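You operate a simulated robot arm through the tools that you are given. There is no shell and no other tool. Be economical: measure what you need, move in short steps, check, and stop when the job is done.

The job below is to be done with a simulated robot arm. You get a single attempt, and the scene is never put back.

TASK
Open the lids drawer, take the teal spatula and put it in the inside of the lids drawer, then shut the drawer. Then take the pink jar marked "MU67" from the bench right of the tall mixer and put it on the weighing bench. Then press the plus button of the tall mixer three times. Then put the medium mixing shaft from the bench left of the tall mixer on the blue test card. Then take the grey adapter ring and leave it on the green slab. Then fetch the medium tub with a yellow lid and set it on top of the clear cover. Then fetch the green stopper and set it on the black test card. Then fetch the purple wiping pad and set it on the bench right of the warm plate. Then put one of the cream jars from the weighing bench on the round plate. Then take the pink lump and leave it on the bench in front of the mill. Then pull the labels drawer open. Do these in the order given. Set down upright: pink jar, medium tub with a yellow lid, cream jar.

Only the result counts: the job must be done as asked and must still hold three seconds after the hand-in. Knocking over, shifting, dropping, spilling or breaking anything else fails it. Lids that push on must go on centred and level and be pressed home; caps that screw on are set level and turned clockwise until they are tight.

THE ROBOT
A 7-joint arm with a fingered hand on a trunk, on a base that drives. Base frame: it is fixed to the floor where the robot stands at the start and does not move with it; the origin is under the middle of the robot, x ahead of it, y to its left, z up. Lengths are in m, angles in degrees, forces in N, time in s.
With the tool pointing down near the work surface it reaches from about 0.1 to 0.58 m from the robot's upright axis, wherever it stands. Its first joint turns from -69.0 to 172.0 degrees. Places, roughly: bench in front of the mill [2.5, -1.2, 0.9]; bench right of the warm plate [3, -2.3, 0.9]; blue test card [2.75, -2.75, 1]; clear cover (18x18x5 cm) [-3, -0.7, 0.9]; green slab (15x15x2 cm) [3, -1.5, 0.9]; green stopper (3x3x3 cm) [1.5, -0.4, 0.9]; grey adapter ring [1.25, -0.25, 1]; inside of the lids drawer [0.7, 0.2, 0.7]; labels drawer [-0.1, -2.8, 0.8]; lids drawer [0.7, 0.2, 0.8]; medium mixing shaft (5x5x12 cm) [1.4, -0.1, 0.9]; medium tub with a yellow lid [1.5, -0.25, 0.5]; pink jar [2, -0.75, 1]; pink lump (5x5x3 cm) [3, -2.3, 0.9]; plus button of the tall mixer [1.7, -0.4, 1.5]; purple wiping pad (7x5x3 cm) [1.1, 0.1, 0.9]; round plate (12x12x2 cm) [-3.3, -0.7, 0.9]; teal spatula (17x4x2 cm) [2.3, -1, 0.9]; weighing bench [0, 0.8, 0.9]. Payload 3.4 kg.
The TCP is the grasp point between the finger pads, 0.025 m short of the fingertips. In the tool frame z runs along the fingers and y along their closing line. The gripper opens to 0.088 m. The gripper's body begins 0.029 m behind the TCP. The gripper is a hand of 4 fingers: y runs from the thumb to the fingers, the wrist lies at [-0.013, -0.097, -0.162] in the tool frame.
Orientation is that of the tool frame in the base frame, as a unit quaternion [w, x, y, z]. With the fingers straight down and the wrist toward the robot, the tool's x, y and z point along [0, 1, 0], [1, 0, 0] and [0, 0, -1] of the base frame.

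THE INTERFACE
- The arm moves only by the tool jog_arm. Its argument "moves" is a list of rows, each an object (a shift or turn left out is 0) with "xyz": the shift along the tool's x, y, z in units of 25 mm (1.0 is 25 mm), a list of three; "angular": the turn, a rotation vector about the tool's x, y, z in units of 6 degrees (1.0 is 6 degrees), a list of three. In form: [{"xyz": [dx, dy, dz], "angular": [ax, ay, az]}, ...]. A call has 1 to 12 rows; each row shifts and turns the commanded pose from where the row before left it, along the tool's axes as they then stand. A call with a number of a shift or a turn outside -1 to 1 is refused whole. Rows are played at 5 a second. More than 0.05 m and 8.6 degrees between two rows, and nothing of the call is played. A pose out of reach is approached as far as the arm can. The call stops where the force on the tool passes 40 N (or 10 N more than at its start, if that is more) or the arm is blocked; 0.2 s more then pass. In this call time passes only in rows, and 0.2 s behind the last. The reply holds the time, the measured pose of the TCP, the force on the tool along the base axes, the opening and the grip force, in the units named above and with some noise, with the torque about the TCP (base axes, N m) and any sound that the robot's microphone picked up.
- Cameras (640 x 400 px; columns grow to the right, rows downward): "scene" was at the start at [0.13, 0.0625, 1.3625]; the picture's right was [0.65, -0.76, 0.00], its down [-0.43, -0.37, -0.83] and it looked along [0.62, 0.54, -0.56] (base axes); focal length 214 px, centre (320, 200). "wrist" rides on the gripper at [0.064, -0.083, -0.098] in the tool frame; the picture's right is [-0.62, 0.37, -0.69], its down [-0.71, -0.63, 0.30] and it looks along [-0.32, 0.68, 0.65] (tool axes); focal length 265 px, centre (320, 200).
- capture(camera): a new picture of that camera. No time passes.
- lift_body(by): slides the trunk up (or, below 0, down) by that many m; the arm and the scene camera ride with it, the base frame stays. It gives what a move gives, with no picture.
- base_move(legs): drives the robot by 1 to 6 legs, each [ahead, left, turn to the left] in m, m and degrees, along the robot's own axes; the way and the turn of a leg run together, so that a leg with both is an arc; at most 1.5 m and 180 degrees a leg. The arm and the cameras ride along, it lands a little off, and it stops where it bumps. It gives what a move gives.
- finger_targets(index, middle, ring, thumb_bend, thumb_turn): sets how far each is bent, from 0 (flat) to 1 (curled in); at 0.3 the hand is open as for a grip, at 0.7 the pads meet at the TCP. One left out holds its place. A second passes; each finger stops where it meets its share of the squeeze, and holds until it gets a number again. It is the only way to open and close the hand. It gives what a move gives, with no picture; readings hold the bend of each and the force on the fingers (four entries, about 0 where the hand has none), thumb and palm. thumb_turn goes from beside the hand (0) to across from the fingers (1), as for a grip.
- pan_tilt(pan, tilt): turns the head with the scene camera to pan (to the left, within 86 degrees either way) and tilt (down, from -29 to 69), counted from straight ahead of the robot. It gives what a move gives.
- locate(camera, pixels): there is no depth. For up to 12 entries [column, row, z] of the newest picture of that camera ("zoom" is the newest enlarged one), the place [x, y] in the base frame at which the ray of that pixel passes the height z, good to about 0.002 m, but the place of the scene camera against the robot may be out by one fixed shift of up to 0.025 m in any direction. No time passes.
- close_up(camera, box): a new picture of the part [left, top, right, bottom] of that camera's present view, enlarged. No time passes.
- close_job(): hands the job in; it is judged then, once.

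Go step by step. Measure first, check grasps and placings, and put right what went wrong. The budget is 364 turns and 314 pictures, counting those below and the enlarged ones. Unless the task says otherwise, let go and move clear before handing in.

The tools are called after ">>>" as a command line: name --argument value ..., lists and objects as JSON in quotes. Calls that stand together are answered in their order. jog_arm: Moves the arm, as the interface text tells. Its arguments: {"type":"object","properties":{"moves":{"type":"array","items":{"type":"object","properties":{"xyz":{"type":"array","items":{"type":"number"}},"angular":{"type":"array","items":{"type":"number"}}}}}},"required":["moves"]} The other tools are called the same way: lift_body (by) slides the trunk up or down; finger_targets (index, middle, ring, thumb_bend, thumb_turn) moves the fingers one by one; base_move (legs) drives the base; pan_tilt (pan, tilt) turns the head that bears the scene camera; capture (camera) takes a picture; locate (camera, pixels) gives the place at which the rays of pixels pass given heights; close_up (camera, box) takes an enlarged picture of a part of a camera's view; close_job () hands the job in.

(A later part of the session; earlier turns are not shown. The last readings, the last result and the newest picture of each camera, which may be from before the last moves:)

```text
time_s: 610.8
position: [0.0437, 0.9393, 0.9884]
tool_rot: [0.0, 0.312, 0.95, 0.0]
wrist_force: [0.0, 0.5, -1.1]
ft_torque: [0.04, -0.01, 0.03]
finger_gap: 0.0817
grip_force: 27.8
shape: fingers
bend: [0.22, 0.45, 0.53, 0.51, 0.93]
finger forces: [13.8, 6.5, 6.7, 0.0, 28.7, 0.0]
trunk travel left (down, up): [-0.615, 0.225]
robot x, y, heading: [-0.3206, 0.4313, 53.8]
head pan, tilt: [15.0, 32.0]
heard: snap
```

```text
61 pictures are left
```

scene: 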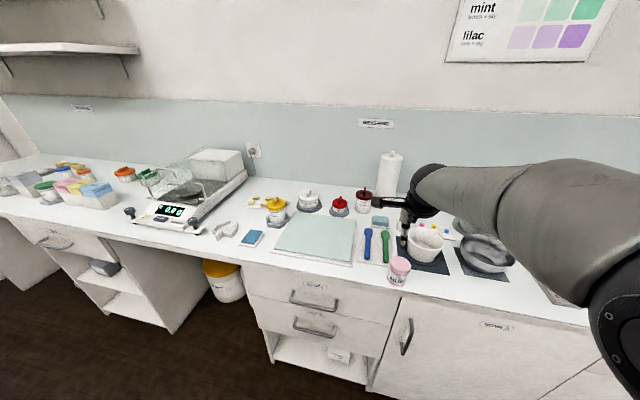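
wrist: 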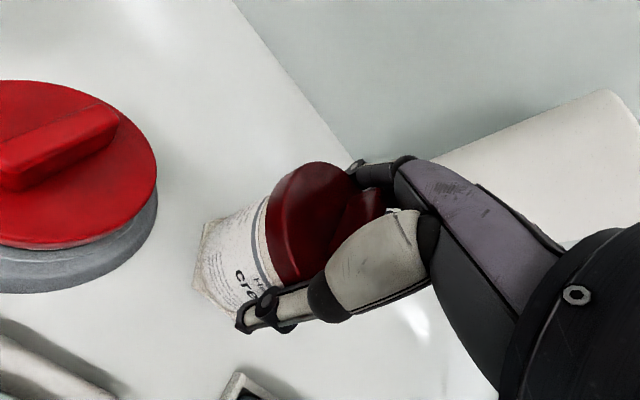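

A "snap": the push-on lid came off with the hand. I haven't moved sideways, so I lower straight back and press it home.

>>> lift_body --by -0.015

>>> lift_body --by -0.006

>>> capture --camera "wrist"

```text
time_s: 611.4
position: [0.0437, 0.9386, 0.9741]
tool_rot: [0.001, 0.312, 0.95, 0.001]
wrist_force: [-0.4, -0.1, 4.7]
ft_torque: [0.08, -0.15, -0.05]
finger_gap: 0.0818
grip_force: 28.4
shape: fingers
bend: [0.22, 0.45, 0.53, 0.51, 0.93]
finger forces: [13.5, 6.8, 6.9, 0.0, 29.2, 0.1]
trunk travel left (down, up): [-0.6, 0.24]
robot x, y, heading: [-0.3209, 0.4324, 53.9]
head pan, tilt: [15.0, 32.0]
```

```text
time_s: 612.0
position: [0.0431, 0.9371, 0.973]
tool_rot: [0.001, 0.311, 0.95, 0.006]
wrist_force: [1.5, 2.7, 22.8]
ft_torque: [0.4, -0.52, 0.01]
finger_gap: 0.082
grip_force: 30.6
shape: fingers
bend: [0.22, 0.44, 0.53, 0.52, 0.93]
finger forces: [17.0, 8.0, 7.6, 0.0, 28.0, 0.0]
trunk travel left (down, up): [-0.594, 0.246]
robot x, y, heading: [-0.323, 0.4297, 53.9]
head pan, tilt: [15.0, 32.0]
```

```text
60 pictures are left
```

wrist: 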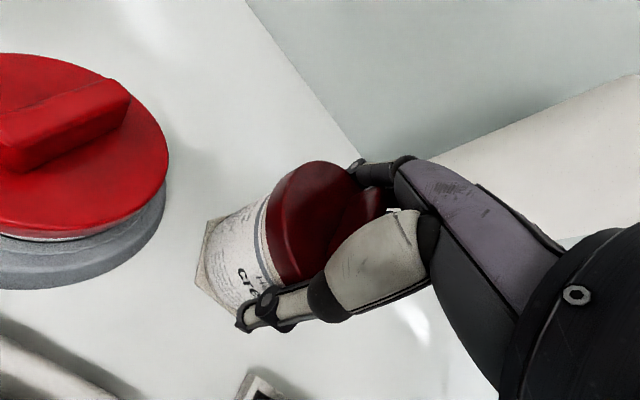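

I press more firmly, watching for the snap.

>>> jog_arm --moves '[{"xyz": [0, 0, 0.15]}, {"xyz": [0, 0, 0.15]}, {"xyz": [0, 0, 0.15]}]'

```text
time_s: 612.5
position: [0.0438, 0.9385, 0.9715]
tool_rot: [0.002, 0.309, 0.951, 0.014]
wrist_force: [-0.9, -1.5, 15.9]
ft_torque: [0.14, -0.16, -0.03]
finger_gap: 0.0819
grip_force: 30.5
shape: fingers
bend: [0.21, 0.45, 0.53, 0.54, 0.93]
finger forces: [15.3, 7.7, 7.8, 0.0, 29.8, 0.0]
trunk travel left (down, up): [-0.594, 0.246]
robot x, y, heading: [-0.3168, 0.4317, 53.7]
head pan, tilt: [15.0, 32.0]
stopped in row 2: the force on the tool passed its limit (the readings are from after the stop); the commanded pose is now the measured one
```

I release and rise to inspect the lid.

>>> finger_targets --index 0.18 --middle 0.18 --ring 0.18 --thumb_bend 0.18

>>> lift_body --by 0.1

>>> capture --camera "wrist"

>>> close_up --camera "wrist" --box '[150, 170, 350, 330]'

```text
time_s: 613.5
position: [0.0438, 0.9399, 0.9687]
tool_rot: [0.001, 0.312, 0.95, 0.008]
wrist_force: [-0.3, 1.2, 5.7]
ft_torque: [0.19, -0.12, 0.04]
finger_gap: 0.1097
grip_force: 2.1
shape: fingers
bend: [0.16, 0.18, 0.18, 0.18, 0.96]
finger forces: [5.0, 0.1, 0.0, 0.0, 0.4, 0.0]
trunk travel left (down, up): [-0.594, 0.246]
robot x, y, heading: [-0.3214, 0.4296, 53.9]
head pan, tilt: [15.0, 32.0]
```

```text
time_s: 614.9
position: [0.0453, 0.9399, 1.069]
tool_rot: [0.001, 0.311, 0.95, 0.007]
wrist_force: [0.0, -0.1, 0.2]
ft_torque: [0.01, 0.01, -0.02]
finger_gap: 0.1073
grip_force: 0.1
shape: fingers
bend: [0.18, 0.18, 0.18, 0.18, 0.96]
finger forces: [0.0, 0.0, 0.1, 0.1, 0.0, 0.1]
trunk travel left (down, up): [-0.694, 0.146]
robot x, y, heading: [-0.3186, 0.4334, 53.7]
head pan, tilt: [15.0, 32.0]
```

```text
59 pictures are left
```

wrist: 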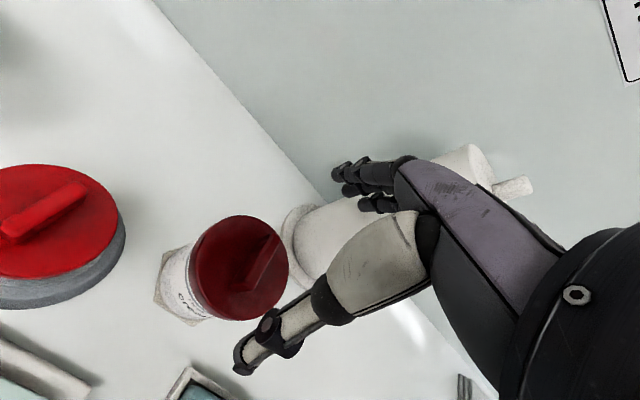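

```text
2.50 times, centred on (250, 250) of wrist
```

zoom: 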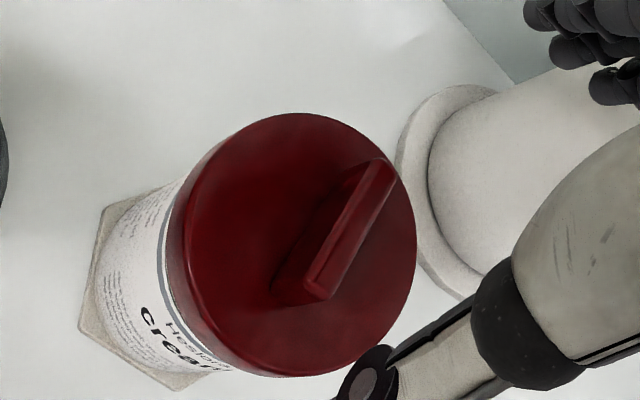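

The lid sits level on the jar. To make sure it's home I press on top with the closed hand and listen.

>>> locate --camera "wrist" --pixels '[[241, 268, 0.97], [192, 272, 0.965], [289, 262, 0.97], [240, 215, 0.97], [243, 321, 0.965]]'

>>> finger_targets --index 0.8 --middle 0.8 --ring 0.8 --thumb_bend 0.75

>>> lift_body --by -0.045

>>> lift_body --by -0.03

```text
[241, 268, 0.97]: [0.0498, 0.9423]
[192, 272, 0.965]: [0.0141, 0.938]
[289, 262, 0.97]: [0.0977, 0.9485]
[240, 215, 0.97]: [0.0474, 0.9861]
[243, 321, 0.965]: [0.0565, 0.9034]
```

```text
time_s: 615.9
position: [0.0455, 0.9414, 1.0686]
tool_rot: [0.001, 0.311, 0.95, 0.007]
wrist_force: [0.0, 0.0, 0.3]
ft_torque: [0.01, 0.04, -0.01]
finger_gap: 0.0002
grip_force: 0.0
shape: fingers
bend: [0.76, 0.8, 0.8, 0.72, 0.96]
finger forces: [0.0, 0.0, 0.1, 0.0, 0.0, 0.1]
trunk travel left (down, up): [-0.694, 0.146]
robot x, y, heading: [-0.3205, 0.4309, 53.8]
head pan, tilt: [15.0, 32.0]
```

```text
time_s: 616.7
position: [0.0428, 0.9365, 1.0329]
tool_rot: [0.003, 0.312, 0.95, 0.016]
wrist_force: [-1.9, -3.7, 35.7]
ft_torque: [0.0, 0.16, 0.04]
finger_gap: 0.0
grip_force: 23.1
shape: fingers
bend: [0.78, 0.8, 0.8, 0.78, 0.95]
finger forces: [0.0, 0.0, 0.1, 0.1, 46.2, 0.0]
trunk travel left (down, up): [-0.649, 0.191]
robot x, y, heading: [-0.3209, 0.4329, 53.7]
head pan, tilt: [15.0, 32.0]
```

```text
time_s: 617.1
position: [0.0439, 0.9394, 1.0342]
tool_rot: [0.003, 0.311, 0.95, 0.024]
wrist_force: [-2.5, -3.2, 24.4]
ft_torque: [-0.07, 0.19, 0.01]
finger_gap: 0.0001
grip_force: 15.8
shape: fingers
bend: [0.79, 0.8, 0.8, 0.76, 0.95]
finger forces: [0.1, 0.0, 0.0, 0.0, 31.6, 0.1]
trunk travel left (down, up): [-0.645, 0.195]
robot x, y, heading: [-0.3217, 0.4316, 53.9]
head pan, tilt: [15.0, 32.0]
stopped: the force on the tool passed its limit (the readings are from after the stop); the commanded pose is now the measured one
```

Over 40 N on top and no further snap, so it is seated. I grip the lid again and lift slightly to see what actually happens.

>>> lift_body --by 0.035

>>> finger_targets --index 0.18 --middle 0.18 --ring 0.18 --thumb_bend 0.18

>>> jog_arm --moves '[{"angular": [0.25, -0.2, 0], "xyz": [0, 0.15, 0]}]'

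>>> lift_body --by -0.096

```text
time_s: 617.9
position: [0.0465, 0.9416, 1.0597]
tool_rot: [0.001, 0.311, 0.95, 0.016]
wrist_force: [-0.4, 0.8, 0.5]
ft_torque: [0.01, -0.03, -0.01]
finger_gap: 0.0
grip_force: 0.1
shape: fingers
bend: [0.78, 0.8, 0.8, 0.73, 0.95]
finger forces: [0.0, 0.1, 0.1, 0.0, 0.0, 0.0]
trunk travel left (down, up): [-0.68, 0.16]
robot x, y, heading: [-0.3213, 0.4347, 53.9]
head pan, tilt: [15.0, 32.0]
heard: snap
```

```text
time_s: 618.9
position: [0.0462, 0.9418, 1.0607]
tool_rot: [0.002, 0.312, 0.95, 0.016]
wrist_force: [-0.1, 0.0, -0.3]
ft_torque: [0.01, -0.05, 0.02]
finger_gap: 0.107
grip_force: 0.1
shape: fingers
bend: [0.18, 0.18, 0.18, 0.18, 0.96]
finger forces: [0.1, 0.0, 0.0, 0.0, 0.0, 0.0]
trunk travel left (down, up): [-0.68, 0.16]
robot x, y, heading: [-0.3198, 0.4323, 53.8]
head pan, tilt: [15.0, 32.0]
```

```text
time_s: 619.3
position: [0.0474, 0.9456, 1.0601]
tool_rot: [0.008, 0.312, 0.95, 0.0]
wrist_force: [0.7, -0.5, -0.2]
ft_torque: [-0.02, -0.02, 0.0]
finger_gap: 0.1069
grip_force: 0.2
shape: fingers
bend: [0.18, 0.18, 0.18, 0.18, 0.96]
finger forces: [0.0, 0.0, 0.0, 0.0, 0.0, 0.0]
trunk travel left (down, up): [-0.68, 0.16]
robot x, y, heading: [-0.3219, 0.4293, 53.8]
head pan, tilt: [15.0, 32.0]
```

```text
time_s: 620.6
position: [0.0476, 0.944, 0.9672]
tool_rot: [0.008, 0.312, 0.95, 0.002]
wrist_force: [-0.1, 0.9, 6.9]
ft_torque: [0.02, -0.02, 0.03]
finger_gap: 0.1094
grip_force: 3.6
shape: fingers
bend: [0.17, 0.18, 0.18, 0.18, 0.96]
finger forces: [3.9, 0.0, 0.0, 0.0, 3.0, 0.1]
trunk travel left (down, up): [-0.584, 0.256]
robot x, y, heading: [-0.3188, 0.4319, 54.0]
head pan, tilt: [15.0, 32.0]
```

>>> lift_body --by 0.008

>>> finger_targets --index 0.65 --middle 0.65 --ring 0.65 --thumb_bend 0.65

>>> close_up --camera "wrist" --box '[150, 130, 410, 350]'

>>> lift_body --by 0.008

>>> lift_body --by 0.012

>>> close_up --camera "wrist" --box '[150, 130, 410, 350]'

```text
time_s: 621.1
position: [0.0479, 0.9435, 0.9728]
tool_rot: [0.007, 0.312, 0.95, -0.001]
wrist_force: [0.7, -0.2, 0.3]
ft_torque: [-0.04, 0.01, 0.01]
finger_gap: 0.1078
grip_force: 0.0
shape: fingers
bend: [0.18, 0.18, 0.18, 0.18, 0.96]
finger forces: [0.0, 0.0, 0.0, 0.0, 0.0, 0.1]
trunk travel left (down, up): [-0.592, 0.248]
robot x, y, heading: [-0.322, 0.4345, 54.0]
head pan, tilt: [15.0, 32.0]
```

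```text
time_s: 622.1
position: [0.0487, 0.944, 0.9749]
tool_rot: [0.008, 0.312, 0.95, 0.002]
wrist_force: [1.2, 1.8, 7.9]
ft_torque: [0.3, -0.3, 0.01]
finger_gap: 0.0782
grip_force: 28.8
shape: fingers
bend: [0.25, 0.45, 0.48, 0.51, 0.93]
finger forces: [14.0, 6.9, 7.3, 0.0, 29.6, 0.1]
trunk travel left (down, up): [-0.592, 0.248]
robot x, y, heading: [-0.3213, 0.4317, 53.8]
head pan, tilt: [15.0, 32.0]
```

```text
1.82 times, centred on (280, 240) of wrist
```

zoom: 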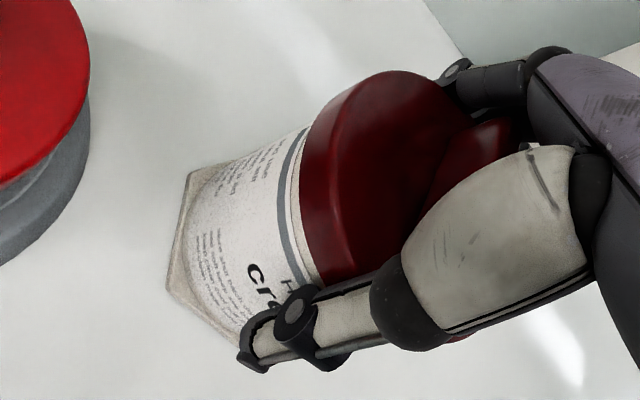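

```text
time_s: 622.7
position: [0.0471, 0.9452, 0.9814]
tool_rot: [0.007, 0.311, 0.95, 0.0]
wrist_force: [-0.3, 0.0, -0.1]
ft_torque: [0.02, 0.01, -0.01]
finger_gap: 0.078
grip_force: 28.7
shape: fingers
bend: [0.25, 0.46, 0.49, 0.51, 0.93]
finger forces: [12.2, 7.0, 7.6, 0.1, 30.0, 0.0]
trunk travel left (down, up): [-0.6, 0.24]
robot x, y, heading: [-0.324, 0.4327, 53.8]
head pan, tilt: [15.0, 32.0]
heard: snap
```

```text
time_s: 623.3
position: [0.0488, 0.9438, 0.9939]
tool_rot: [0.008, 0.311, 0.95, 0.0]
wrist_force: [0.0, -0.6, -1.1]
ft_torque: [0.01, -0.03, 0.03]
finger_gap: 0.0781
grip_force: 28.4
shape: fingers
bend: [0.25, 0.46, 0.49, 0.51, 0.93]
finger forces: [12.2, 7.0, 7.6, 0.1, 30.0, 0.1]
trunk travel left (down, up): [-0.612, 0.228]
robot x, y, heading: [-0.3222, 0.4316, 53.8]
head pan, tilt: [15.0, 32.0]
```

```text
1.82 times, centred on (280, 240) of wrist
```

zoom: 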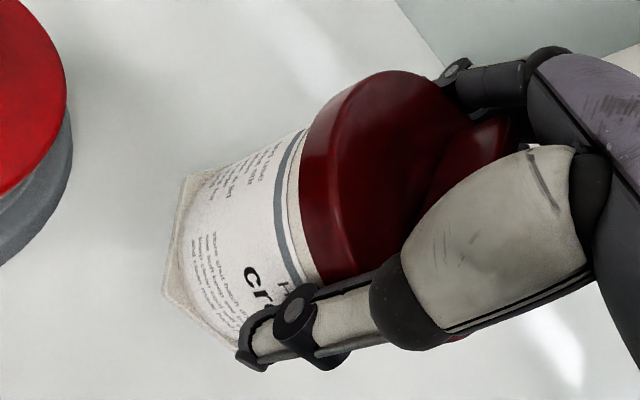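

The jar rises with the hand (only ~3 px slip while the bench moved 18 px); the lid just unseated slightly. I lift a little more to confirm it is held.

>>> lift_body --by 0.04

>>> close_up --camera "wrist" --box '[150, 130, 410, 350]'

```text
time_s: 624.1
position: [0.0485, 0.9441, 1.0334]
tool_rot: [0.007, 0.312, 0.95, 0.0]
wrist_force: [0.0, -0.6, -0.6]
ft_torque: [0.0, 0.02, 0.01]
finger_gap: 0.0777
grip_force: 28.8
shape: fingers
bend: [0.25, 0.46, 0.49, 0.51, 0.93]
finger forces: [12.3, 7.0, 7.6, 0.1, 29.9, 0.0]
trunk travel left (down, up): [-0.652, 0.188]
robot x, y, heading: [-0.3215, 0.4303, 54.2]
head pan, tilt: [15.0, 32.0]
```

```text
1.82 times, centred on (280, 240) of wrist
```

zoom: 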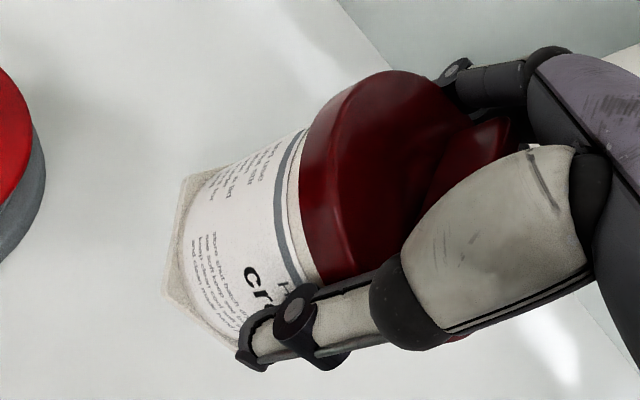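

The jar is firmly carried (unchanged in the hand). I raise, back out and drive to the round plate across the room.

>>> lift_body --by 0.14

>>> base_move --legs '[[-0.45, 0, 0], [0, 0, 90], [0, 0, 89.8], [0.4, -0.85, 0], [0.4, -0.84, 0]]'

>>> capture --camera "wrist"

```text
time_s: 625.8
position: [0.0473, 0.9434, 1.1737]
tool_rot: [0.008, 0.312, 0.95, 0.0]
wrist_force: [-0.2, -0.4, 0.9]
ft_torque: [-0.03, 0.01, 0.01]
finger_gap: 0.0778
grip_force: 28.2
shape: fingers
bend: [0.25, 0.46, 0.49, 0.51, 0.93]
finger forces: [12.3, 7.0, 7.6, 0.0, 30.0, 0.1]
trunk travel left (down, up): [-0.792, 0.048]
robot x, y, heading: [-0.3211, 0.4289, 53.7]
head pan, tilt: [15.0, 32.0]
```

```text
time_s: 645.0
position: [-2.7741, -0.0842, 1.1725]
tool_rot: [0.0, 0.949, -0.315, -0.008]
wrist_force: [-0.2, -0.3, -1.3]
ft_torque: [-0.03, 0.0, 0.0]
finger_gap: 0.0767
grip_force: 25.3
shape: fingers
bend: [0.25, 0.46, 0.5, 0.52, 0.93]
finger forces: [11.0, 6.3, 7.1, 0.1, 26.5, 0.0]
trunk travel left (down, up): [-0.792, 0.048]
robot x, y, heading: [-2.4025, 0.4292, -126.6]
head pan, tilt: [15.0, 32.0]
```

```text
54 pictures are left
```

wrist: 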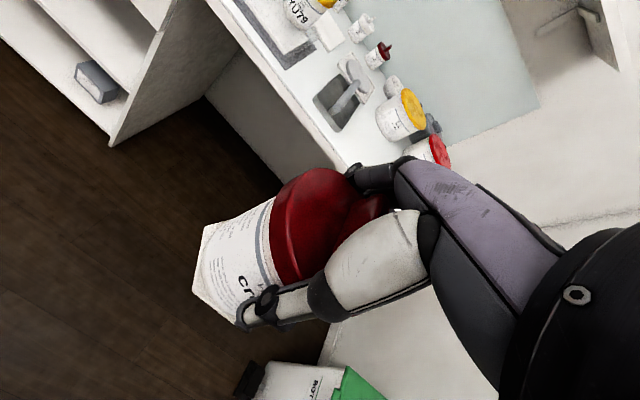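

>>> base_move --legs '[[0.55, 0, 0.6]]'

>>> capture --camera "wrist"

```text
time_s: 648.2
position: [-3.0967, -0.5296, 1.1734]
tool_rot: [0.0, 0.95, -0.311, -0.007]
wrist_force: [-0.2, -0.2, 0.3]
ft_torque: [-0.02, -0.02, 0.01]
finger_gap: 0.0769
grip_force: 25.4
shape: fingers
bend: [0.25, 0.46, 0.5, 0.52, 0.93]
finger forces: [11.0, 6.3, 7.1, 0.1, 26.6, 0.1]
trunk travel left (down, up): [-0.792, 0.048]
robot x, y, heading: [-2.7292, -0.0175, -126.2]
head pan, tilt: [15.0, 32.0]
```

```text
53 pictures are left
```

wrist: 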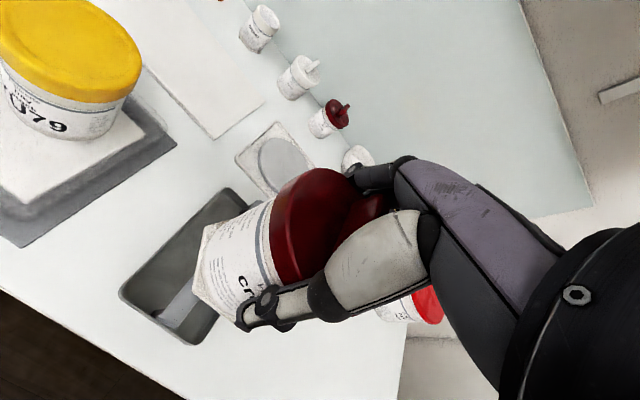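

>>> locate --camera "wrist" --pixels '[[258, 163, 0.92], [277, 138, 0.92], [313, 168, 0.92], [272, 122, 0.91], [236, 155, 0.91], [385, 302, 0.9], [345, 165, 0.9]]'

>>> close_up --camera "wrist" --box '[200, 90, 400, 230]'

```text
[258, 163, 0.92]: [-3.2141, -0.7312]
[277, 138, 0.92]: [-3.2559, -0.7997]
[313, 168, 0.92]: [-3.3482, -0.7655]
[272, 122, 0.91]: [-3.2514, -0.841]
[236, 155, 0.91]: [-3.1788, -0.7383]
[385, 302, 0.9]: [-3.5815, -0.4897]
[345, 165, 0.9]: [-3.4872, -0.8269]
```

```text
2.86 times, centred on (300, 160) of wrist
```

zoom: 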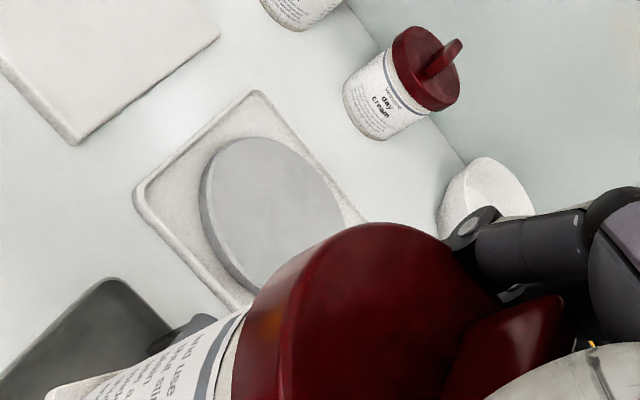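

The plate's centre is about (-3.27,-0.748). I drive the jar over it.

>>> base_move --legs '[[0.2636, -0.011, 0]]'

>>> lift_body --by -0.09

>>> capture --camera "wrist"

```text
time_s: 650.0
position: [-3.2611, -0.7282, 1.1734]
tool_rot: [0.0, 0.949, -0.314, -0.007]
wrist_force: [0.7, 0.8, -0.6]
ft_torque: [0.03, 0.03, 0.01]
finger_gap: 0.0766
grip_force: 25.0
shape: fingers
bend: [0.25, 0.46, 0.5, 0.52, 0.93]
finger forces: [11.0, 6.4, 7.0, 0.0, 26.5, 0.1]
trunk travel left (down, up): [-0.792, 0.048]
robot x, y, heading: [-2.8867, -0.2173, -126.5]
head pan, tilt: [15.0, 32.0]
```

```text
time_s: 651.3
position: [-3.261, -0.7284, 1.0843]
tool_rot: [0.001, 0.95, -0.314, -0.008]
wrist_force: [0.6, -0.2, 0.1]
ft_torque: [0.03, 0.0, -0.02]
finger_gap: 0.0767
grip_force: 25.5
shape: fingers
bend: [0.25, 0.46, 0.5, 0.52, 0.93]
finger forces: [11.0, 6.3, 7.2, 0.0, 26.6, 0.0]
trunk travel left (down, up): [-0.702, 0.138]
robot x, y, heading: [-2.8927, -0.2175, -126.7]
head pan, tilt: [15.0, 32.0]
```

```text
51 pictures are left
```

wrist: 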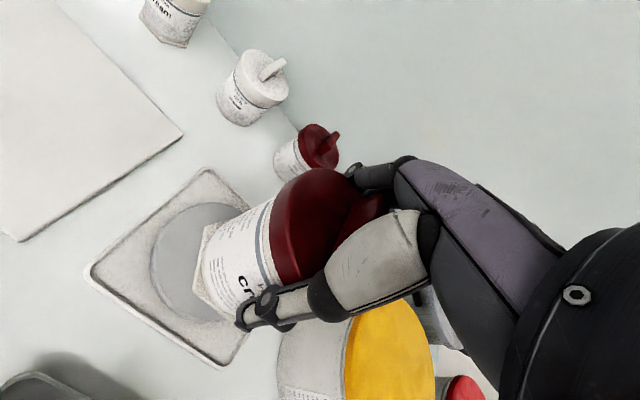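

>>> locate --camera "wrist" --pixels '[[207, 168, 0.91], [88, 269, 0.91], [228, 367, 0.91], [152, 262, 0.92], [345, 350, 0.98], [345, 350, 1.02], [300, 385, 0.9], [212, 203, 0.92], [195, 320, 0.92]]'

```text
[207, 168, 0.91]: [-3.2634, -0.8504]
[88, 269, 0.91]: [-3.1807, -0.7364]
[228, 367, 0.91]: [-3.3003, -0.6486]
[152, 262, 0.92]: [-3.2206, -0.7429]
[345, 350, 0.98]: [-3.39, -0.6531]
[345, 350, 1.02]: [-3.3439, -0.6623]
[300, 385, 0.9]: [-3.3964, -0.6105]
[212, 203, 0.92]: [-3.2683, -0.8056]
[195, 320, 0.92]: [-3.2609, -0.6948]
```

Plate centre is (-3.275,-0.75). I nudge 15 mm ahead and lower.

>>> base_move --legs '[[0.016, 0, 0.3]]'

>>> lift_body --by -0.075

>>> lift_body --by -0.006

>>> lift_body --by -0.004

>>> capture --camera "wrist"

```text
time_s: 652.1
position: [-3.2678, -0.7437, 1.0841]
tool_rot: [0.0, 0.95, -0.312, -0.008]
wrist_force: [-0.2, -0.7, -0.3]
ft_torque: [0.0, 0.02, 0.02]
finger_gap: 0.0765
grip_force: 25.2
shape: fingers
bend: [0.25, 0.46, 0.5, 0.52, 0.93]
finger forces: [11.0, 6.3, 7.0, 0.0, 26.5, 0.1]
trunk travel left (down, up): [-0.702, 0.138]
robot x, y, heading: [-2.9003, -0.2301, -126.0]
head pan, tilt: [15.0, 32.0]
```

```text
time_s: 653.2
position: [-3.2685, -0.7429, 1.0086]
tool_rot: [0.0, 0.95, -0.312, -0.008]
wrist_force: [0.6, 0.4, -1.0]
ft_torque: [0.0, 0.0, -0.05]
finger_gap: 0.0764
grip_force: 25.2
shape: fingers
bend: [0.25, 0.46, 0.5, 0.52, 0.93]
finger forces: [11.0, 6.2, 7.2, 0.1, 26.5, 0.0]
trunk travel left (down, up): [-0.627, 0.213]
robot x, y, heading: [-2.9023, -0.2289, -126.2]
head pan, tilt: [15.0, 32.0]
```

```text
time_s: 653.7
position: [-3.2685, -0.7437, 1.0036]
tool_rot: [0.0, 0.95, -0.312, -0.008]
wrist_force: [0.0, 0.3, -0.7]
ft_torque: [0.0, 0.01, 0.01]
finger_gap: 0.0767
grip_force: 25.7
shape: fingers
bend: [0.25, 0.46, 0.5, 0.52, 0.93]
finger forces: [11.0, 6.3, 7.1, 0.0, 26.4, 0.1]
trunk travel left (down, up): [-0.621, 0.219]
robot x, y, heading: [-2.8946, -0.2315, -126.3]
head pan, tilt: [15.0, 32.0]
```

```text
time_s: 654.3
position: [-3.2679, -0.7426, 0.9977]
tool_rot: [0.001, 0.95, -0.312, -0.008]
wrist_force: [0.3, 0.2, -0.8]
ft_torque: [0.03, -0.02, -0.02]
finger_gap: 0.0765
grip_force: 25.4
shape: fingers
bend: [0.25, 0.46, 0.5, 0.52, 0.93]
finger forces: [11.0, 6.3, 7.1, 0.0, 26.6, 0.1]
trunk travel left (down, up): [-0.617, 0.223]
robot x, y, heading: [-2.8997, -0.23, -126.2]
head pan, tilt: [15.0, 32.0]
```

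```text
50 pictures are left
```

wrist: 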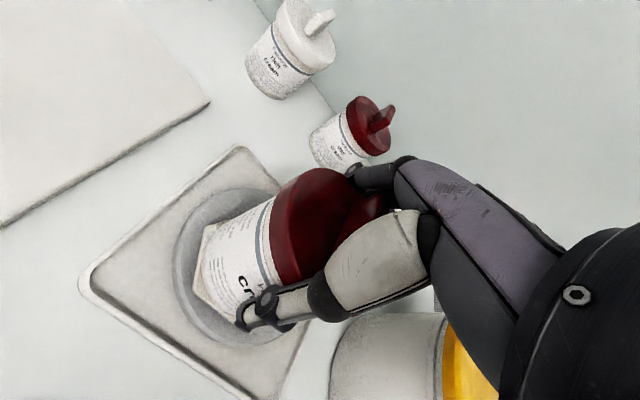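

>>> lift_body --by -0.004

>>> lift_body --by -0.004

>>> lift_body --by -0.004

```text
time_s: 654.8
position: [-3.2677, -0.7442, 0.9952]
tool_rot: [0.0, 0.95, -0.312, -0.008]
wrist_force: [0.2, -0.6, 0.1]
ft_torque: [-0.01, -0.01, 0.0]
finger_gap: 0.0767
grip_force: 25.6
shape: fingers
bend: [0.25, 0.46, 0.5, 0.52, 0.93]
finger forces: [11.0, 6.2, 7.1, 0.0, 26.4, 0.0]
trunk travel left (down, up): [-0.613, 0.227]
robot x, y, heading: [-2.9002, -0.2306, -126.1]
head pan, tilt: [15.0, 32.0]
```

```text
time_s: 655.3
position: [-3.2686, -0.7437, 0.993]
tool_rot: [0.001, 0.95, -0.311, -0.008]
wrist_force: [0.3, 1.3, 4.5]
ft_torque: [-0.05, 0.08, -0.04]
finger_gap: 0.0765
grip_force: 25.9
shape: fingers
bend: [0.25, 0.46, 0.5, 0.52, 0.93]
finger forces: [10.8, 6.5, 7.0, 0.0, 27.4, 0.1]
trunk travel left (down, up): [-0.609, 0.231]
robot x, y, heading: [-2.8982, -0.2313, -126.2]
head pan, tilt: [15.0, 32.0]
```

```text
time_s: 655.9
position: [-3.2675, -0.7418, 0.9902]
tool_rot: [0.004, 0.95, -0.312, -0.008]
wrist_force: [0.4, 0.5, 14.3]
ft_torque: [-0.26, 0.4, -0.03]
finger_gap: 0.0766
grip_force: 28.0
shape: fingers
bend: [0.25, 0.46, 0.5, 0.52, 0.93]
finger forces: [12.9, 6.9, 7.4, 0.1, 28.9, 0.1]
trunk travel left (down, up): [-0.605, 0.235]
robot x, y, heading: [-2.9001, -0.2317, -126.2]
head pan, tilt: [15.0, 32.0]
```

Contact with the plate. I press down while gripping to push the lid home, then release.

>>> lift_body --by -0.01

>>> finger_targets --index 0.15 --middle 0.15 --ring 0.15 --thumb_bend 0.15

>>> lift_body --by 0.09

>>> capture --camera "wrist"

```text
time_s: 656.4
position: [-3.2684, -0.745, 0.9894]
tool_rot: [0.015, 0.95, -0.312, -0.01]
wrist_force: [0.2, 2.1, 17.6]
ft_torque: [-0.11, 0.15, 0.03]
finger_gap: 0.0769
grip_force: 29.8
shape: fingers
bend: [0.25, 0.46, 0.5, 0.54, 0.93]
finger forces: [13.9, 7.7, 8.3, 0.1, 29.9, 0.0]
trunk travel left (down, up): [-0.595, 0.245]
robot x, y, heading: [-2.8989, -0.2301, -126.1]
head pan, tilt: [15.0, 32.0]
stopped: the force on the tool passed its limit (the readings are from after the stop); the commanded pose is now the measured one
```

```text
time_s: 657.4
position: [-3.2691, -0.7454, 0.9843]
tool_rot: [0.011, 0.95, -0.312, -0.009]
wrist_force: [0.9, -0.4, 3.9]
ft_torque: [-0.18, 0.13, 0.03]
finger_gap: 0.1135
grip_force: 2.6
shape: fingers
bend: [0.14, 0.15, 0.15, 0.15, 0.96]
finger forces: [4.3, 1.3, 0.0, 0.0, 0.1, 0.0]
trunk travel left (down, up): [-0.595, 0.245]
robot x, y, heading: [-2.8991, -0.2322, -126.3]
head pan, tilt: [15.0, 32.0]
```

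```text
time_s: 658.6
position: [-3.2696, -0.7458, 1.074]
tool_rot: [0.009, 0.95, -0.311, -0.008]
wrist_force: [0.7, -0.6, -0.3]
ft_torque: [0.03, 0.0, 0.01]
finger_gap: 0.113
grip_force: 1.5
shape: fingers
bend: [0.15, 0.15, 0.15, 0.15, 0.96]
finger forces: [1.7, 1.0, 0.0, 0.0, 0.2, 0.0]
trunk travel left (down, up): [-0.685, 0.155]
robot x, y, heading: [-2.8998, -0.2313, -126.3]
head pan, tilt: [15.0, 32.0]
```

```text
49 pictures are left
```

wrist: 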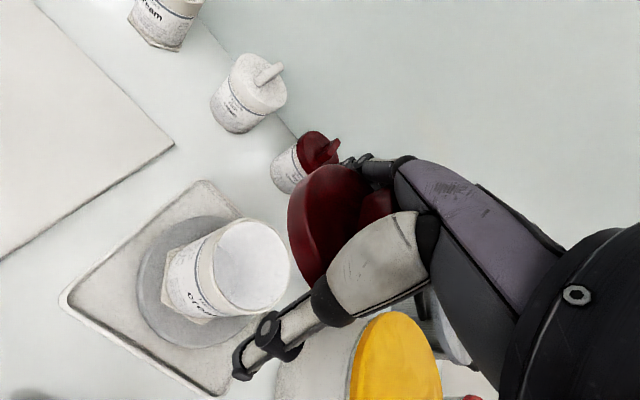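

The jar is upright on the plate, but its lid stayed wedged in the hand. I lower straight back down to reseat it, then open fully.

>>> lift_body --by -0.08

>>> lift_body --by -0.01

>>> capture --camera "wrist"

```text
time_s: 659.8
position: [-3.269, -0.7462, 0.9947]
tool_rot: [0.01, 0.95, -0.311, -0.009]
wrist_force: [0.2, -0.6, 0.0]
ft_torque: [-0.03, -0.01, 0.02]
finger_gap: 0.1126
grip_force: 1.7
shape: fingers
bend: [0.15, 0.15, 0.15, 0.15, 0.96]
finger forces: [1.7, 0.9, 0.0, 0.1, 0.2, 0.0]
trunk travel left (down, up): [-0.605, 0.235]
robot x, y, heading: [-2.8979, -0.2345, -126.4]
head pan, tilt: [15.0, 32.0]
```

```text
time_s: 660.4
position: [-3.2682, -0.7459, 0.9846]
tool_rot: [0.009, 0.95, -0.311, -0.009]
wrist_force: [-1.2, -0.4, 1.9]
ft_torque: [-0.09, 0.05, 0.01]
finger_gap: 0.1129
grip_force: 1.8
shape: fingers
bend: [0.14, 0.15, 0.15, 0.15, 0.96]
finger forces: [2.6, 1.4, 0.0, 0.0, 0.2, 0.0]
trunk travel left (down, up): [-0.595, 0.245]
robot x, y, heading: [-2.9026, -0.2266, -126.1]
head pan, tilt: [15.0, 32.0]
```

```text
48 pictures are left
```

wrist: 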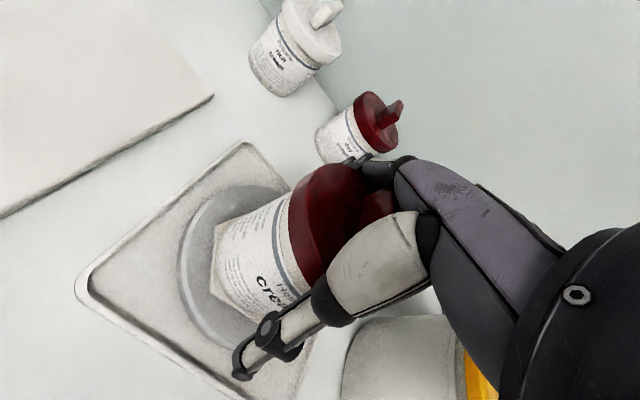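

The lid is back on the jar. I open fully to free it and rise slightly.

>>> finger_targets --index 0 --middle 0 --ring 0 --thumb_bend 0

>>> lift_body --by 0.03

>>> capture --camera "wrist"

```text
time_s: 661.4
position: [-3.2692, -0.7459, 0.9844]
tool_rot: [0.01, 0.95, -0.312, -0.009]
wrist_force: [-0.4, 0.2, -0.8]
ft_torque: [0.0, 0.0, 0.02]
finger_gap: 0.1323
grip_force: 1.0
shape: fingers
bend: [0.0, 0.0, 0.0, 0.0, 0.96]
finger forces: [1.0, 1.0, 0.1, 0.1, 0.0, 0.0]
trunk travel left (down, up): [-0.595, 0.245]
robot x, y, heading: [-2.8973, -0.2334, -126.2]
head pan, tilt: [15.0, 32.0]
```

```text
time_s: 662.1
position: [-3.2709, -0.7451, 1.0145]
tool_rot: [0.009, 0.95, -0.311, -0.009]
wrist_force: [-0.2, 0.0, 0.4]
ft_torque: [0.0, -0.05, -0.01]
finger_gap: 0.1323
grip_force: 0.7
shape: fingers
bend: [0.0, 0.0, 0.0, 0.0, 0.96]
finger forces: [0.9, 0.8, 0.0, 0.1, 0.0, 0.0]
trunk travel left (down, up): [-0.625, 0.215]
robot x, y, heading: [-2.9029, -0.2333, -126.1]
head pan, tilt: [15.0, 32.0]
```

```text
47 pictures are left
```

wrist: 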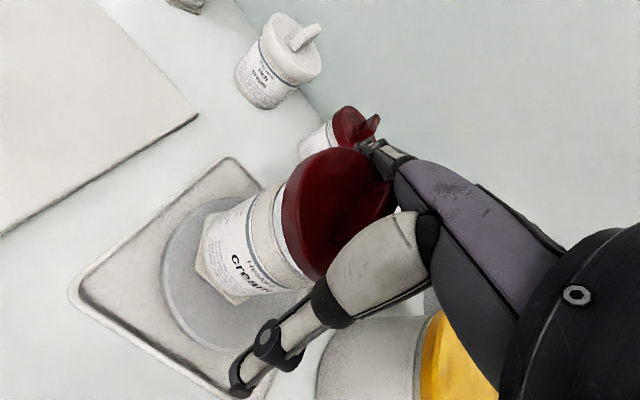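

The lid's fin seems wedged lightly between index and middle finger. I go back down, press it home firmly, then curl the fingers in turn to free it.

>>> lift_body --by -0.03

>>> lift_body --by -0.03

>>> capture --camera "wrist"

```text
time_s: 662.9
position: [-3.2703, -0.7458, 0.9843]
tool_rot: [0.011, 0.95, -0.311, -0.009]
wrist_force: [0.3, -0.6, 0.0]
ft_torque: [-0.01, 0.03, 0.0]
finger_gap: 0.1324
grip_force: 1.6
shape: fingers
bend: [0.0, 0.0, 0.0, 0.0, 0.96]
finger forces: [1.4, 1.3, 0.1, 0.1, 0.0, 0.0]
trunk travel left (down, up): [-0.595, 0.245]
robot x, y, heading: [-2.8993, -0.2343, -125.9]
head pan, tilt: [15.0, 32.0]
heard: snap
```

```text
time_s: 663.5
position: [-3.2702, -0.7476, 0.978]
tool_rot: [0.029, 0.95, -0.311, -0.013]
wrist_force: [2.1, 2.4, 12.9]
ft_torque: [-0.24, 0.14, -0.02]
finger_gap: 0.1327
grip_force: 12.9
shape: fingers
bend: [0.0, 0.0, 0.0, 0.0, 0.96]
finger forces: [6.7, 6.3, 0.0, 0.0, 0.2, 12.3]
trunk travel left (down, up): [-0.573, 0.267]
robot x, y, heading: [-2.8948, -0.2329, -126.4]
head pan, tilt: [15.0, 32.0]
stopped: the force on the tool passed its limit (the readings are from after the stop); the commanded pose is now the measured one
```

```text
46 pictures are left
```

wrist: 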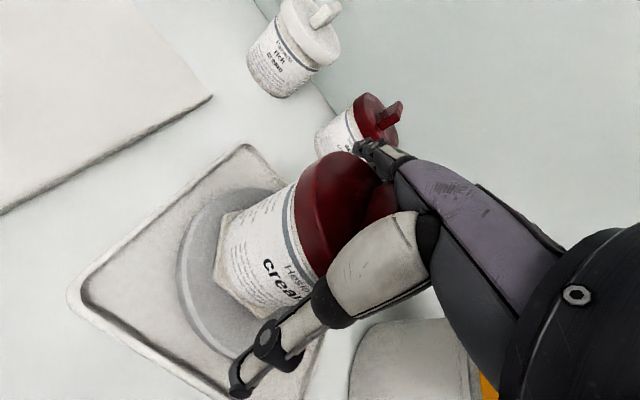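

The lid snapped on (heard, palm pressing 12 N). I relieve the pressure and shift the hand 1 cm forward so the fingers clear the lid's rim.

>>> lift_body --by 0.006

>>> jog_arm --moves '[{"xyz": [0, 0.25, 0]}, {"xyz": [0, 0.25, 0]}]'

```text
time_s: 664.0
position: [-3.2725, -0.7478, 0.979]
tool_rot: [0.023, 0.95, -0.312, -0.01]
wrist_force: [0.9, -0.3, 0.6]
ft_torque: [0.01, -0.02, -0.02]
finger_gap: 0.1325
grip_force: 8.6
shape: fingers
bend: [0.0, 0.0, 0.0, 0.0, 0.96]
finger forces: [6.4, 6.2, 0.0, 0.0, 0.1, 4.1]
trunk travel left (down, up): [-0.579, 0.261]
robot x, y, heading: [-2.8997, -0.2334, -126.3]
head pan, tilt: [15.0, 32.0]
```

```text
time_s: 664.6
position: [-3.2795, -0.7596, 0.9794]
tool_rot: [0.024, 0.95, -0.312, -0.012]
wrist_force: [-0.1, 0.5, -0.1]
ft_torque: [0.06, -0.03, 0.02]
finger_gap: 0.1323
grip_force: 7.3
shape: fingers
bend: [0.0, 0.0, 0.0, 0.0, 0.96]
finger forces: [6.4, 6.1, 0.1, 0.0, 0.0, 2.2]
trunk travel left (down, up): [-0.579, 0.261]
robot x, y, heading: [-2.8992, -0.2303, -126.0]
head pan, tilt: [15.0, 32.0]
```

The fin is pinched between index and middle (6 N each, no net force). I bend the middle and ring fingers to open that gap.

>>> finger_targets --middle 0.4 --ring 0.4

>>> capture --camera "wrist"

```text
time_s: 665.6
position: [-3.2794, -0.7592, 0.982]
tool_rot: [0.026, 0.95, -0.311, -0.012]
wrist_force: [-0.8, -0.7, 4.5]
ft_torque: [-0.13, 0.22, 0.02]
finger_gap: 0.1324
grip_force: 14.6
shape: fingers
bend: [0.0, 0.34, 0.39, 0.0, 0.96]
finger forces: [5.3, 16.6, 2.3, 0.1, 4.6, 0.6]
trunk travel left (down, up): [-0.579, 0.261]
robot x, y, heading: [-2.9021, -0.2355, -125.9]
head pan, tilt: [15.0, 32.0]
```

```text
45 pictures are left
```

wrist: 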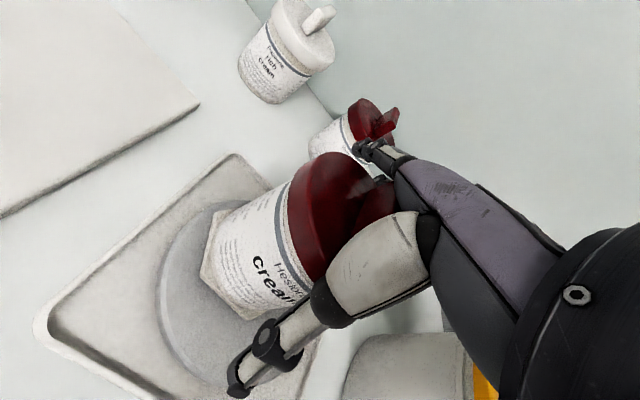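

>>> finger_targets --index 0.1 --middle 0 --ring 0

>>> finger_targets --index 0 --middle 0

```text
time_s: 666.6
position: [-3.2789, -0.7588, 0.9805]
tool_rot: [0.024, 0.95, -0.312, -0.011]
wrist_force: [-0.3, -0.3, 0.7]
ft_torque: [-0.04, 0.02, 0.05]
finger_gap: 0.1244
grip_force: 11.0
shape: fingers
bend: [0.09, 0.0, 0.0, 0.0, 0.96]
finger forces: [10.4, 8.9, 0.0, 0.0, 0.0, 0.9]
trunk travel left (down, up): [-0.579, 0.261]
robot x, y, heading: [-2.8992, -0.2306, -125.9]
head pan, tilt: [15.0, 32.0]
```

```text
time_s: 667.6
position: [-3.2786, -0.7597, 0.9804]
tool_rot: [0.024, 0.95, -0.311, -0.01]
wrist_force: [-0.3, -0.6, 0.2]
ft_torque: [0.02, -0.04, 0.0]
finger_gap: 0.1326
grip_force: 8.5
shape: fingers
bend: [0.0, 0.0, 0.0, 0.0, 0.96]
finger forces: [7.9, 7.9, 0.0, 0.0, 0.0, 1.2]
trunk travel left (down, up): [-0.579, 0.261]
robot x, y, heading: [-2.8958, -0.2295, -126.0]
head pan, tilt: [15.0, 32.0]
```

I drag the jar back 12 mm to the plate's centre, then rise a few mm and wiggle the index to let the fin slip out.

>>> jog_arm --moves '[{"xyz": [0, -0.25, 0]}, {"xyz": [0, -0.25, 0]}]'

>>> lift_body --by 0.006

>>> finger_targets --index 0.12 --middle 0

>>> finger_targets --index 0 --middle 0.15

>>> finger_targets --index 0 --middle 0

>>> capture --camera "wrist"

```text
time_s: 668.2
position: [-3.272, -0.7476, 0.9808]
tool_rot: [0.024, 0.95, -0.312, -0.011]
wrist_force: [-0.9, 0.3, 1.5]
ft_torque: [0.06, -0.05, 0.0]
finger_gap: 0.1327
grip_force: 8.8
shape: fingers
bend: [0.0, 0.0, 0.0, 0.0, 0.96]
finger forces: [7.9, 7.9, 0.0, 0.1, 0.0, 1.6]
trunk travel left (down, up): [-0.579, 0.261]
robot x, y, heading: [-2.9004, -0.2311, -126.0]
head pan, tilt: [15.0, 32.0]
```

```text
time_s: 668.8
position: [-3.2717, -0.7482, 0.9868]
tool_rot: [0.024, 0.95, -0.311, -0.011]
wrist_force: [-0.6, 0.5, -1.1]
ft_torque: [0.02, -0.01, 0.0]
finger_gap: 0.1326
grip_force: 8.0
shape: fingers
bend: [0.0, 0.0, 0.0, 0.0, 0.96]
finger forces: [7.9, 7.8, 0.1, 0.1, 0.0, 0.0]
trunk travel left (down, up): [-0.585, 0.255]
robot x, y, heading: [-2.8982, -0.2361, -126.5]
head pan, tilt: [15.0, 32.0]
```

```text
time_s: 669.8
position: [-3.2718, -0.7482, 0.9863]
tool_rot: [0.025, 0.95, -0.311, -0.011]
wrist_force: [0.1, 0.4, -0.5]
ft_torque: [-0.01, 0.02, 0.01]
finger_gap: 0.1218
grip_force: 11.1
shape: fingers
bend: [0.11, 0.0, 0.0, 0.0, 0.96]
finger forces: [11.2, 9.3, 0.0, 0.1, 0.0, 1.5]
trunk travel left (down, up): [-0.585, 0.255]
robot x, y, heading: [-2.9017, -0.2315, -126.2]
head pan, tilt: [15.0, 32.0]
```

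```text
time_s: 670.8
position: [-3.2714, -0.7499, 0.9863]
tool_rot: [0.025, 0.95, -0.311, -0.011]
wrist_force: [-0.2, -0.3, 0.1]
ft_torque: [0.02, 0.0, 0.01]
finger_gap: 0.1326
grip_force: 7.8
shape: fingers
bend: [0.0, 0.15, 0.0, 0.0, 0.96]
finger forces: [7.7, 7.8, 0.1, 0.0, 0.0, 0.2]
trunk travel left (down, up): [-0.585, 0.255]
robot x, y, heading: [-2.8976, -0.2322, -126.1]
head pan, tilt: [15.0, 32.0]
```

```text
time_s: 671.8
position: [-3.2721, -0.749, 0.9858]
tool_rot: [0.025, 0.95, -0.311, -0.011]
wrist_force: [-0.2, -0.7, -0.4]
ft_torque: [0.03, -0.01, -0.03]
finger_gap: 0.1326
grip_force: 8.8
shape: fingers
bend: [0.0, 0.0, 0.0, 0.0, 0.96]
finger forces: [8.3, 8.4, 0.0, 0.0, 0.0, 0.0]
trunk travel left (down, up): [-0.585, 0.255]
robot x, y, heading: [-2.8987, -0.2311, -126.2]
head pan, tilt: [15.0, 32.0]
```

```text
44 pictures are left
```

wrist: 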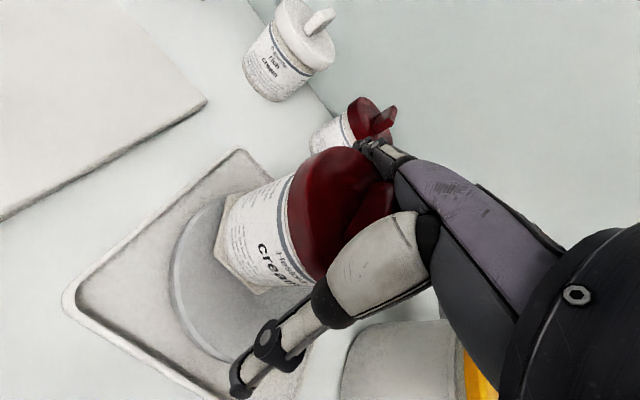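

I try ratcheting the fin out: flex index and middle together (pushes the lid down), then extend them one at a time.

>>> finger_targets --index 0.22 --middle 0.22

>>> finger_targets --index 0

>>> finger_targets --middle 0

>>> lift_body --by 0.005

>>> finger_targets --index 0.22 --middle 0.22

>>> capture --camera "wrist"

```text
time_s: 672.8
position: [-3.2725, -0.7494, 0.9854]
tool_rot: [0.025, 0.95, -0.312, -0.011]
wrist_force: [1.0, 0.3, -0.3]
ft_torque: [0.03, 0.03, 0.01]
finger_gap: 0.1164
grip_force: 17.3
shape: fingers
bend: [0.17, 0.22, 0.0, 0.0, 0.96]
finger forces: [20.9, 8.5, 0.1, 0.1, 6.5, 0.1]
trunk travel left (down, up): [-0.585, 0.255]
robot x, y, heading: [-2.9018, -0.2304, -126.3]
head pan, tilt: [15.0, 32.0]
```

```text
time_s: 673.8
position: [-3.2722, -0.7492, 0.9861]
tool_rot: [0.024, 0.95, -0.311, -0.011]
wrist_force: [-0.3, 0.3, -0.4]
ft_torque: [0.01, 0.02, -0.02]
finger_gap: 0.1325
grip_force: 6.2
shape: fingers
bend: [0.0, 0.22, 0.0, 0.0, 0.96]
finger forces: [5.7, 6.5, 0.0, 0.0, 0.1, 0.5]
trunk travel left (down, up): [-0.585, 0.255]
robot x, y, heading: [-2.9, -0.2303, -126.3]
head pan, tilt: [15.0, 32.0]
```

```text
time_s: 674.8
position: [-3.2721, -0.7497, 0.9851]
tool_rot: [0.024, 0.95, -0.311, -0.011]
wrist_force: [0.1, -1.0, -0.2]
ft_torque: [-0.01, -0.01, -0.02]
finger_gap: 0.1326
grip_force: 7.2
shape: fingers
bend: [0.0, 0.0, 0.0, 0.0, 0.96]
finger forces: [7.0, 7.1, 0.1, 0.0, 0.1, 0.1]
trunk travel left (down, up): [-0.585, 0.255]
robot x, y, heading: [-2.8982, -0.2323, -126.2]
head pan, tilt: [15.0, 32.0]
```

```text
time_s: 675.3
position: [-3.2717, -0.7488, 0.9906]
tool_rot: [0.024, 0.95, -0.311, -0.011]
wrist_force: [0.1, -0.2, -0.5]
ft_torque: [-0.01, 0.01, -0.03]
finger_gap: 0.1332
grip_force: 7.4
shape: fingers
bend: [0.0, 0.0, 0.0, 0.0, 0.96]
finger forces: [7.4, 7.1, 0.1, 0.0, 0.0, 0.0]
trunk travel left (down, up): [-0.59, 0.25]
robot x, y, heading: [-2.8985, -0.2338, -126.1]
head pan, tilt: [15.0, 32.0]
```

```text
time_s: 676.3
position: [-3.2724, -0.7493, 0.99]
tool_rot: [0.025, 0.95, -0.311, -0.011]
wrist_force: [0.4, 0.0, 1.1]
ft_torque: [-0.06, 0.0, -0.01]
finger_gap: 0.1111
grip_force: 1.9
shape: fingers
bend: [0.21, 0.22, 0.0, 0.0, 0.96]
finger forces: [1.8, 0.0, 0.0, 0.0, 1.2, 0.1]
trunk travel left (down, up): [-0.59, 0.25]
robot x, y, heading: [-2.8996, -0.2377, -126.3]
head pan, tilt: [15.0, 32.0]
```

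```text
43 pictures are left
```

wrist: 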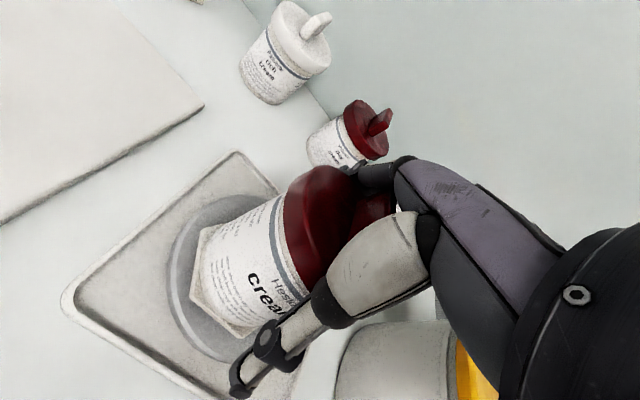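

The pinch is gone (middle 0 N). I raise gently with this finger pose.

>>> lift_body --by 0.01

>>> lift_body --by 0.04

>>> capture --camera "wrist"

```text
time_s: 676.9
position: [-3.2721, -0.7493, 1.0022]
tool_rot: [0.024, 0.95, -0.311, -0.011]
wrist_force: [-0.1, -0.2, -0.4]
ft_torque: [0.02, -0.01, 0.01]
finger_gap: 0.1101
grip_force: 0.1
shape: fingers
bend: [0.22, 0.22, 0.0, 0.0, 0.96]
finger forces: [0.1, 0.0, 0.1, 0.0, 0.0, 0.0]
trunk travel left (down, up): [-0.6, 0.24]
robot x, y, heading: [-2.9005, -0.2323, -126.2]
head pan, tilt: [15.0, 32.0]
```

```text
time_s: 677.7
position: [-3.272, -0.7488, 1.0411]
tool_rot: [0.025, 0.95, -0.312, -0.01]
wrist_force: [0.1, 0.6, -1.1]
ft_torque: [0.01, -0.01, -0.01]
finger_gap: 0.1101
grip_force: 0.1
shape: fingers
bend: [0.22, 0.22, 0.0, 0.0, 0.96]
finger forces: [0.1, 0.0, 0.0, 0.0, 0.0, 0.1]
trunk travel left (down, up): [-0.64, 0.2]
robot x, y, heading: [-2.9, -0.2305, -126.4]
head pan, tilt: [15.0, 32.0]
```

```text
42 pictures are left
```

wrist: 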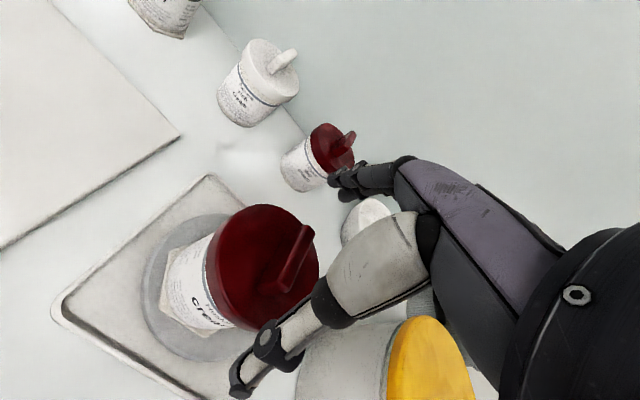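

>>> close_up --camera "wrist" --box '[120, 180, 340, 360]'

```text
2.22 times, centred on (230, 270) of wrist
```

zoom: 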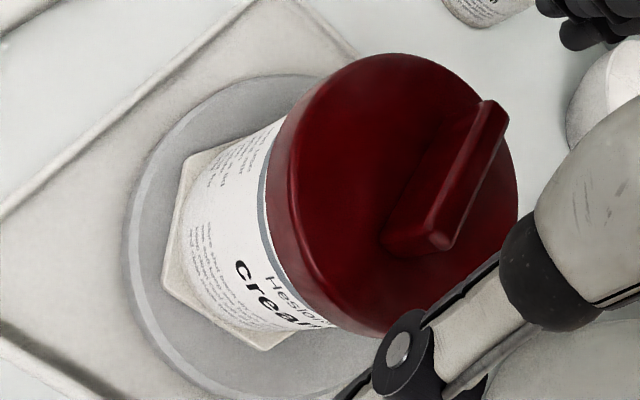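

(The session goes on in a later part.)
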